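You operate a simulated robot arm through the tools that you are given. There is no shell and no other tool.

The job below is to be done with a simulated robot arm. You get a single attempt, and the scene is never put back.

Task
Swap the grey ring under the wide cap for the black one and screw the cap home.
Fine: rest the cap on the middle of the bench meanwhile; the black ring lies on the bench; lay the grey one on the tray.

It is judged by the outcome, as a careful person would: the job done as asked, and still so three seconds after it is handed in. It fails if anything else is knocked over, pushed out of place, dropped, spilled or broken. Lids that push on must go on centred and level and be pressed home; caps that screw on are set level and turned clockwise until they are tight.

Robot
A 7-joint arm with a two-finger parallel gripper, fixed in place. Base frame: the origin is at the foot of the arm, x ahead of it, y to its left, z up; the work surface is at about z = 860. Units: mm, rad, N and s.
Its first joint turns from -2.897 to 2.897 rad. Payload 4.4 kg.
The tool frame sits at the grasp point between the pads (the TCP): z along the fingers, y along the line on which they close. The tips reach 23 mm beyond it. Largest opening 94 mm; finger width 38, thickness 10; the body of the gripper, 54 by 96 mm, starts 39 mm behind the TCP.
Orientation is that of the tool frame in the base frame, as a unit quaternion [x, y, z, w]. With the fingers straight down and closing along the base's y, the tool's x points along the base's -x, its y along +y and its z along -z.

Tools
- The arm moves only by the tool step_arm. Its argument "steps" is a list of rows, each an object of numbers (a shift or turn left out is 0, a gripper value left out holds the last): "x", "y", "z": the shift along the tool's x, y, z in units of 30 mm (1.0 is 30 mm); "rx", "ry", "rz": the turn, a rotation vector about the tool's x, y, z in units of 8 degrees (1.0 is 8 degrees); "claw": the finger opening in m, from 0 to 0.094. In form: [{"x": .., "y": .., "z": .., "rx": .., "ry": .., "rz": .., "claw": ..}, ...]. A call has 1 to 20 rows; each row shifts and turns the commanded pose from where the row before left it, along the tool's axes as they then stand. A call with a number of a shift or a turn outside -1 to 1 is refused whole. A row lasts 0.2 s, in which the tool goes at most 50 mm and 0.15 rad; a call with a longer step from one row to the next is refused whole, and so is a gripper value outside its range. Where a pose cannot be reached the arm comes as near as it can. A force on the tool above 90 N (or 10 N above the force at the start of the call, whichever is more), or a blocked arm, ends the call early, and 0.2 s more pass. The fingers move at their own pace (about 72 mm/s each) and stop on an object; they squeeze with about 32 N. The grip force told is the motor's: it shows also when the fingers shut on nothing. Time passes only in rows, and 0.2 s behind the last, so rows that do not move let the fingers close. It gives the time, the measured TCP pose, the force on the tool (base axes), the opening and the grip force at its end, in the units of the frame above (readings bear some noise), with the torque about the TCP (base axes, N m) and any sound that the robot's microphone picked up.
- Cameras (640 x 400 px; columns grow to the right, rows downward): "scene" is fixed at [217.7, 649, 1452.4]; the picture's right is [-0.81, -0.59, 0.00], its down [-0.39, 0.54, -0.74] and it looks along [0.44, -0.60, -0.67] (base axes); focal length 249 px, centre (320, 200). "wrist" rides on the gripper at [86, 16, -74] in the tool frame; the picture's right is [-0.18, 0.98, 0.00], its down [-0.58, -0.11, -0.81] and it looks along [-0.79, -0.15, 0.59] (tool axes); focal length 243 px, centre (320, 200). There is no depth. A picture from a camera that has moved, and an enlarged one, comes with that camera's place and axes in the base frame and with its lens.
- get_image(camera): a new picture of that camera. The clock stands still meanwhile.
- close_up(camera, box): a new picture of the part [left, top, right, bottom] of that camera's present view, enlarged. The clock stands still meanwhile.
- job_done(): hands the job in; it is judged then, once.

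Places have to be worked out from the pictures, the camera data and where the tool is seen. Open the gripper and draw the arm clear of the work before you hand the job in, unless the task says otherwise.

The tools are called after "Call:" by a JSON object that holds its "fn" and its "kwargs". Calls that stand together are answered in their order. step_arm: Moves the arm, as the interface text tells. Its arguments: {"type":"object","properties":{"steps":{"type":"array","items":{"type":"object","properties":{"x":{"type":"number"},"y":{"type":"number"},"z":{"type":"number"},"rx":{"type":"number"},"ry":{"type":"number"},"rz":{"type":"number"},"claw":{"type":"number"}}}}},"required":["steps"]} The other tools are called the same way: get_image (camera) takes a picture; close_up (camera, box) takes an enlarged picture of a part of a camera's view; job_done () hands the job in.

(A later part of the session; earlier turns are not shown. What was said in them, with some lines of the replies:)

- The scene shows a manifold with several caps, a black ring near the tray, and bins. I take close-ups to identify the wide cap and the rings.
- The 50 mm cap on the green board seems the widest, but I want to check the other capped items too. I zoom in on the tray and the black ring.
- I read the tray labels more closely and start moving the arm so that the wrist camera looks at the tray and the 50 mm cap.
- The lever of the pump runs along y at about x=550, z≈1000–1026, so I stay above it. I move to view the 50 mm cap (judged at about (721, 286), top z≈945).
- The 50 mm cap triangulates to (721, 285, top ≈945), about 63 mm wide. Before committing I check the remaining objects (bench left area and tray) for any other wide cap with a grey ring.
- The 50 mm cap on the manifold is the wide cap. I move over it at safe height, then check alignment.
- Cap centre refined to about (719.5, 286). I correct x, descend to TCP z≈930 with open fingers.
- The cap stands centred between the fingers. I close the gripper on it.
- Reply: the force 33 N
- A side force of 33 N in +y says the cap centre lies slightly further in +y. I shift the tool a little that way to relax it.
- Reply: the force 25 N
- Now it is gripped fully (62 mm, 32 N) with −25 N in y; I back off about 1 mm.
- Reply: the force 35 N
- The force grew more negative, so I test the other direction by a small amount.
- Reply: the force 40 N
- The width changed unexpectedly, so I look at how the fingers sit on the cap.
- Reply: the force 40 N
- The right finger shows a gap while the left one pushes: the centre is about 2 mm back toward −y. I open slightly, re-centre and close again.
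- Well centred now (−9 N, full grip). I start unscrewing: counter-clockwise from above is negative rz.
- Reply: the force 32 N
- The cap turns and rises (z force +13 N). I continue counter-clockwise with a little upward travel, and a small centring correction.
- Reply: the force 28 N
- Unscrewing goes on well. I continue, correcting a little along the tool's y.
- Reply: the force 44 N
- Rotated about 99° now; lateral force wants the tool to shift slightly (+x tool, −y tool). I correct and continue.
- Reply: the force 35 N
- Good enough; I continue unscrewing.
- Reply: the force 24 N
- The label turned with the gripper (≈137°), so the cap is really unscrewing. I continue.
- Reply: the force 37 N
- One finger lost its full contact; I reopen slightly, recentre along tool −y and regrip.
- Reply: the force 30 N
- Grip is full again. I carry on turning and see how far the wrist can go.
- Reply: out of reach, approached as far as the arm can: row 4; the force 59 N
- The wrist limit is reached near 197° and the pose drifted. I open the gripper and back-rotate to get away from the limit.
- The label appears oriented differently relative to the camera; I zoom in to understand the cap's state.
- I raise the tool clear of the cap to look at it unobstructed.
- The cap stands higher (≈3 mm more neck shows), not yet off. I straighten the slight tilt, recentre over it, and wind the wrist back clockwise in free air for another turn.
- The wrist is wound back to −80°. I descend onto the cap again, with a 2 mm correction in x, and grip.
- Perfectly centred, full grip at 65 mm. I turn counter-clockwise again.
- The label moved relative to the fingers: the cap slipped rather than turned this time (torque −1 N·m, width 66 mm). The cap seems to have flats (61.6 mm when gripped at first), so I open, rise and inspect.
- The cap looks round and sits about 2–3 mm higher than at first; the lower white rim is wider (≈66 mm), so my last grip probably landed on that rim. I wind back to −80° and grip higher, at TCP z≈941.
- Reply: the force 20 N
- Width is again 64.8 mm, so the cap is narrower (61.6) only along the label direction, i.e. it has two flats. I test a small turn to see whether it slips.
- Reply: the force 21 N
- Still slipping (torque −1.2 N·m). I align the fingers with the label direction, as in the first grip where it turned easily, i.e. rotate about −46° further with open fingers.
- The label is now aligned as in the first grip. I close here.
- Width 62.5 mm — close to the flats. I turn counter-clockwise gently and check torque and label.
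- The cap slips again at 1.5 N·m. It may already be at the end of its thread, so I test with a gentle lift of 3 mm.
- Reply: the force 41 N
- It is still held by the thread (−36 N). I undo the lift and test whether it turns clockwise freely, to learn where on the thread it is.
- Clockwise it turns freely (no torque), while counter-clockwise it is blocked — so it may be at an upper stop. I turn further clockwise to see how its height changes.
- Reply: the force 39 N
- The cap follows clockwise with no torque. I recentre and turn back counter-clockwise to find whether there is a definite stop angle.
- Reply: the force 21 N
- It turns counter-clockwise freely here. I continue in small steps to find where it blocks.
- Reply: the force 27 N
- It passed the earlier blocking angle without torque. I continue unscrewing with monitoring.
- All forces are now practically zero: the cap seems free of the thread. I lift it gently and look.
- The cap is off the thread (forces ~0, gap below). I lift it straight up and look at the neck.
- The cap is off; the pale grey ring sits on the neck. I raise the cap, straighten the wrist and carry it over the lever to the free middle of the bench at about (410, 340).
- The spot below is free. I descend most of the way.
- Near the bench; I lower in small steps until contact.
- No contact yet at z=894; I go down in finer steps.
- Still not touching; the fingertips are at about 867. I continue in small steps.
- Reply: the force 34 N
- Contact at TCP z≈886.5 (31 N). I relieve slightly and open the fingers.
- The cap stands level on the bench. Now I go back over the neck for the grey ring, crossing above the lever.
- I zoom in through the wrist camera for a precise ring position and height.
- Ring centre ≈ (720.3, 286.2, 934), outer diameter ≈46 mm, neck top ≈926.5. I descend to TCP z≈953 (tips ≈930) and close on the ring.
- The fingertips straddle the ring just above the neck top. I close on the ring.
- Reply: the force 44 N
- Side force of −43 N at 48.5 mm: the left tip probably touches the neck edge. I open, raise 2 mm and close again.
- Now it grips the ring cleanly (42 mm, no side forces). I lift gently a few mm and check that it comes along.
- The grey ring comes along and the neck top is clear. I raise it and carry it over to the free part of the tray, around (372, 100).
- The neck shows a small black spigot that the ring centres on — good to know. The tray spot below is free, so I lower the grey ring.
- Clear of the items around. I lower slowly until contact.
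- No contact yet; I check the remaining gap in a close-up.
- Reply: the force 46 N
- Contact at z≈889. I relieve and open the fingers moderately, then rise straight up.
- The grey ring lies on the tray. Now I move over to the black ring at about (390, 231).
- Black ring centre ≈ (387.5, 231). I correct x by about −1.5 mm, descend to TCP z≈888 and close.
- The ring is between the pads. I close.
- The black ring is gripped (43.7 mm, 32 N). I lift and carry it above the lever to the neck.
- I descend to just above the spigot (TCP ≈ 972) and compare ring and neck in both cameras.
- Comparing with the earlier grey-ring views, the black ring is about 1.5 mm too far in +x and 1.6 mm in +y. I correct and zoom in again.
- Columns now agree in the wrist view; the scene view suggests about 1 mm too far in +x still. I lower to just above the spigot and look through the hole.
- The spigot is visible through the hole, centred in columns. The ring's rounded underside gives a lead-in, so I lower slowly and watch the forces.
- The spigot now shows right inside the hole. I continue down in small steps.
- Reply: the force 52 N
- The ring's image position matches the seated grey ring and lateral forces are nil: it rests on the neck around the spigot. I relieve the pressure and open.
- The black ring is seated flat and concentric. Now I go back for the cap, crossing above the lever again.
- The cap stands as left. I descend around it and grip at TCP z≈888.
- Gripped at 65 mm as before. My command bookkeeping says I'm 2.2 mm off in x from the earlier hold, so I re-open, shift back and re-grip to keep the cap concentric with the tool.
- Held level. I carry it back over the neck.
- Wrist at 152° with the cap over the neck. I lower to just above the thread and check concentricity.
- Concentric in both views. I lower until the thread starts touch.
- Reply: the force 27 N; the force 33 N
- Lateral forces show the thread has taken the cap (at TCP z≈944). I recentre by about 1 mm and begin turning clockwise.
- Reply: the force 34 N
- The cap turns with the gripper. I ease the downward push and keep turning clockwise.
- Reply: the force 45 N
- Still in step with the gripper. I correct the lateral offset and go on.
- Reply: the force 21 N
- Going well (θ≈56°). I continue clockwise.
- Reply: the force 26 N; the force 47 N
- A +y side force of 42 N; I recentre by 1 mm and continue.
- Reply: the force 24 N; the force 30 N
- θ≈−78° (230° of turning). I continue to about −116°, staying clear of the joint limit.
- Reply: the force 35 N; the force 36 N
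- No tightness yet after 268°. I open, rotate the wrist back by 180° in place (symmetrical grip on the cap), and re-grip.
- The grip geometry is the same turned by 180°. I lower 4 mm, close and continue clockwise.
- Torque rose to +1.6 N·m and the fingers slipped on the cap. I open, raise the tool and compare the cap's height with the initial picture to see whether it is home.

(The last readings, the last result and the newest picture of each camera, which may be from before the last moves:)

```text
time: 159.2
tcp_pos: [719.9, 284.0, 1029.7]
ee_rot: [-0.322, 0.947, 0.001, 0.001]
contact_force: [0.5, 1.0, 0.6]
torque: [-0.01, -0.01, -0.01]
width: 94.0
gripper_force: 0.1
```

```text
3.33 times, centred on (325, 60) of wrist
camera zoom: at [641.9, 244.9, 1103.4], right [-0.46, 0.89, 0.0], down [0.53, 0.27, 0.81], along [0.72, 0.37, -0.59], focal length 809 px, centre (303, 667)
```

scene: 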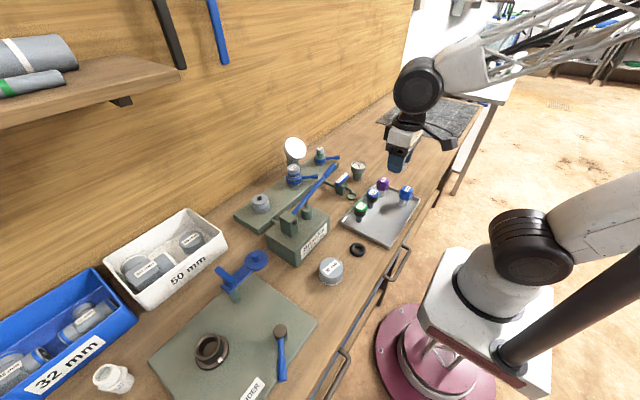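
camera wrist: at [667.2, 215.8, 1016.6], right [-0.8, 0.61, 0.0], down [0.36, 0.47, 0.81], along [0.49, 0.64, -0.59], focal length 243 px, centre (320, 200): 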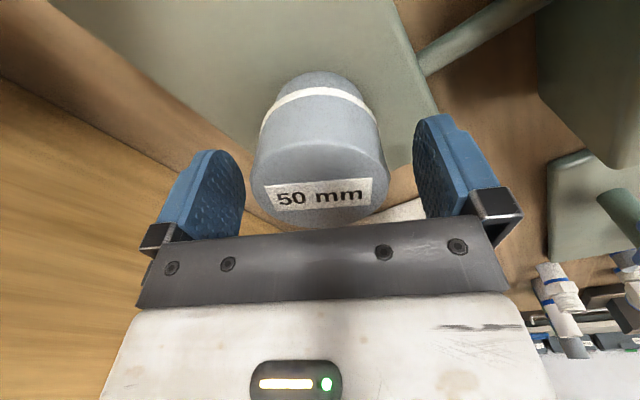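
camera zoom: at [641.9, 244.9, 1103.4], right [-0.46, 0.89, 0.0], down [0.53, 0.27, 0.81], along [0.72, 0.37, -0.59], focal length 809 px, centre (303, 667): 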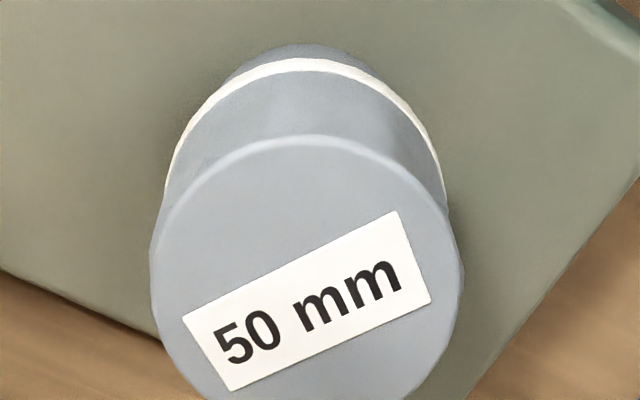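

The cap sits at exactly the initial height and image position (rim and top rows identical to the first picture), so it is home. I do one more aligned grip and a short clockwise turn to confirm that it is tight.

Call:
{"fn": "step_arm", "kwargs": {"steps": [{"rz": -1}, {"rz": -1}, {"rz": -0.8}, {"z": 1}, {"z": 1}, {"z": 0.7}, {"z": 0.35}, {}, {"claw": 0.07}, {"claw": 0.05}, {"claw": 0.05}, {"claw": 0.05}]}}

Call:
{"fn": "close_up", "kwargs": {"camera": "wrist", "box": [220, 40, 420, 220]}}

Call:
{"fn": "step_arm", "kwargs": {"steps": [{"rz": 0.4}, {"rz": 0.4}, {"rz": 0.4}]}}

Call:
{"fn": "close_up", "kwargs": {"camera": "wrist", "box": [220, 40, 420, 220]}}

```text
time: 161.8
tcp_pos: [720.3, 285.0, 937.3]
ee_rot: [-0.501, 0.865, 0.002, 0.0]
contact_force: [14.9, -5.0, -0.5]
torque: [-0.17, -0.51, -0.01]
width: 63.5
gripper_force: 31.6
```

```text
2.22 times, centred on (320, 130) of wrist
camera zoom: at [663.3, 219.3, 1012.6], right [-0.76, 0.65, 0.0], down [0.38, 0.45, 0.81], along [0.52, 0.61, -0.59], focal length 539 px, centre (320, 356)
```

zoom: 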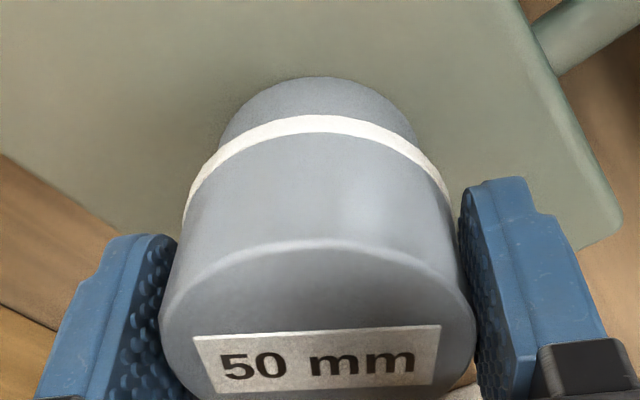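

```text
time: 162.6
tcp_pos: [720.0, 284.5, 937.3]
ee_rot: [-0.426, 0.904, 0.001, 0.0]
contact_force: [11.7, -0.2, 8.1]
torque: [-0.01, -0.26, 2.08]
width: 62.3
gripper_force: 31.9
```

```text
2.22 times, centred on (320, 130) of wrist
camera zoom: at [653.1, 229.7, 1011.8], right [-0.64, 0.77, 0.0], down [0.45, 0.38, 0.81], along [0.62, 0.52, -0.59], focal length 539 px, centre (320, 356)
```

zoom: 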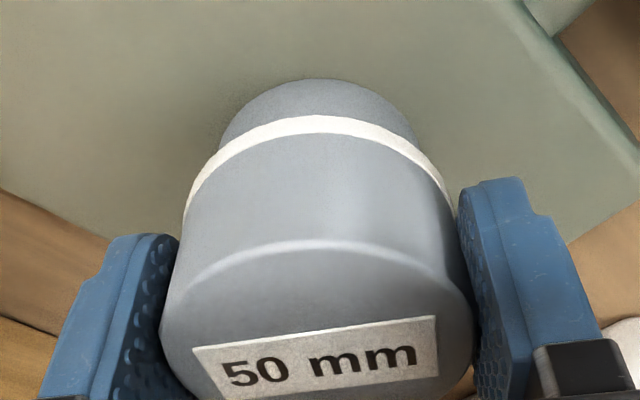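

Torque reaches 2.1 N·m with the label lagging the fingers — tight. I add one last small nudge to confirm it no longer follows.

Call:
{"fn": "step_arm", "kwargs": {"steps": [{"rz": 0.4}, {"rz": 0.4}]}}

Call:
{"fn": "close_up", "kwargs": {"camera": "wrist", "box": [220, 40, 420, 220]}}

```text
time: 163.2
tcp_pos: [718.6, 284.5, 937.6]
ee_rot: [-0.376, 0.927, 0.001, 0.0]
contact_force: [10.6, -2.7, 3.3]
torque: [-0.17, -0.6, 1.92]
width: 64.7
gripper_force: 31.9
```

```text
2.22 times, centred on (320, 130) of wrist
camera zoom: at [647.1, 237.5, 1011.6], right [-0.55, 0.83, 0.0], down [0.49, 0.33, 0.81], along [0.67, 0.45, -0.59], focal length 539 px, centre (320, 356)
```

zoom: 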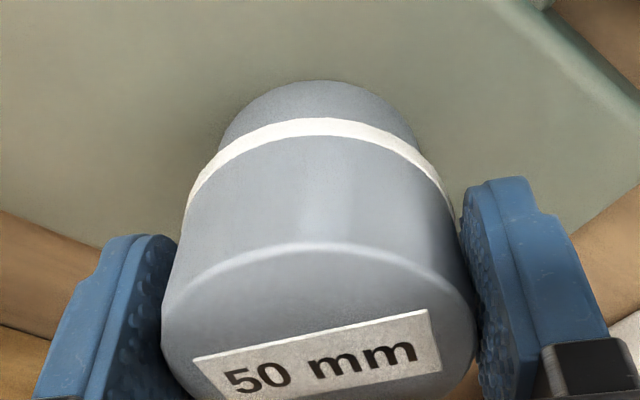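

The fingers slip at about 2 N·m; the cap is tight. I open, rise and draw the arm clear, then check everything.

Call:
{"fn": "step_arm", "kwargs": {"steps": [{"claw": 0.094}, {"claw": 0.094}, {"claw": 0.094}, {"z": -0.6}, {"z": -1}, {"z": -1}, {"z": -1}, {"z": -1}, {"z": -1}, {"z": -1}, {"rz": 1}, {"rz": 1}, {"rz": 1}, {"rz": 1}, {"rz": 1}, {"rz": 0.5}, {}]}}

Call:
{"fn": "step_arm", "kwargs": {"steps": [{"x": 0.5, "z": -0.5}, {"x": 1, "z": -0.5, "y": -0.3}, {"x": 1, "y": -0.5}, {"x": 1, "y": -0.5}, {"x": 1, "y": -0.5}, {"x": 0.5, "y": -0.3}, {}]}}

Call:
{"fn": "get_image", "kwargs": {"camera": "scene"}}

Call:
{"fn": "close_up", "kwargs": {"camera": "scene", "box": [235, 175, 290, 225]}}

Call:
{"fn": "close_up", "kwargs": {"camera": "scene", "box": [330, 150, 440, 270]}}

```text
time: 166.8
tcp_pos: [720.3, 285.7, 1135.9]
ee_rot: [0.001, 1.0, 0.001, -0.002]
contact_force: [-0.1, -0.3, 0.0]
torque: [0.01, 0.02, 0.0]
width: 94.0
gripper_force: 0.1
```

```text
time: 168.4
tcp_pos: [569.3, 221.3, 1165.6]
ee_rot: [-0.001, 1.0, 0.001, -0.002]
contact_force: [0.6, -0.5, 0.4]
torque: [-0.01, -0.01, 0.0]
width: 93.8
gripper_force: 0.1
```

```text
taken
```

scene: 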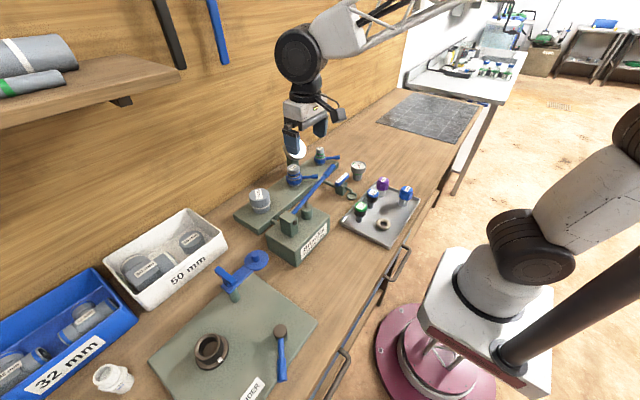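

```text
8.00 times, centred on (262, 200) of scene
camera zoom: at [217.7, 649.0, 1452.4], right [-0.81, -0.59, 0.0], down [-0.39, 0.54, -0.74], along [0.44, -0.6, -0.67], focal length 1991 px, centre (780, 200)
```

zoom: 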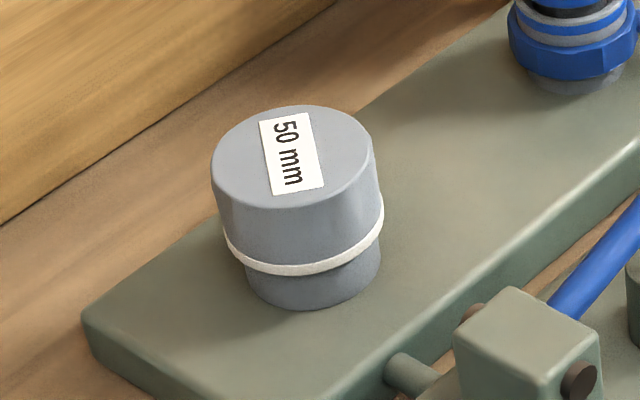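

```text
3.33 times, centred on (385, 210) of scene
camera zoom: at [217.7, 649.0, 1452.4], right [-0.81, -0.59, 0.0], down [-0.39, 0.54, -0.74], along [0.44, -0.6, -0.67], focal length 830 px, centre (103, 167)
```

zoom: 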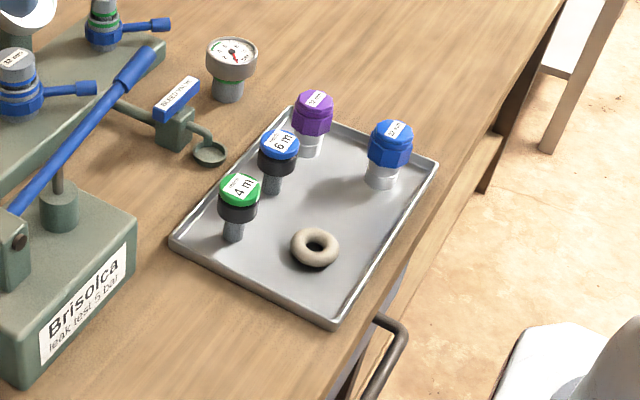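

The cap is level at its original height and did not move on the last tightening. The grey ring lies on the tray, nothing else has shifted, and the open gripper is clear of the work, so I hand the job in.

Call:
{"fn": "job_done", "kwargs": {}}

```text
The job is handed in.
```

The black ring is now under the 50 mm cap, and the cap is screwed back on tight. I took the 50 mm cap on the manifold to be "the wide cap".

- **Cap:** it sits level at the same height as at the start. The last clockwise turn reached about 2 N·m before the fingers slipped on the cap, and the cap itself did not move further. While I swapped the rings it stood upright on the free middle part of the bench.
- **Rings:** the black ring was seated flat and centred on the neck before the cap went back on. The grey ring lies on the tray, clear of the other items.
- **Unscrewing:** this took several grips. At one point the wrist reached its turning limit and lost its hold, and on a few later tries the fingers slipped round the cap. The last pictures show nothing else knocked over or moved.

The gripper is open and the arm is drawn up clear of the work.
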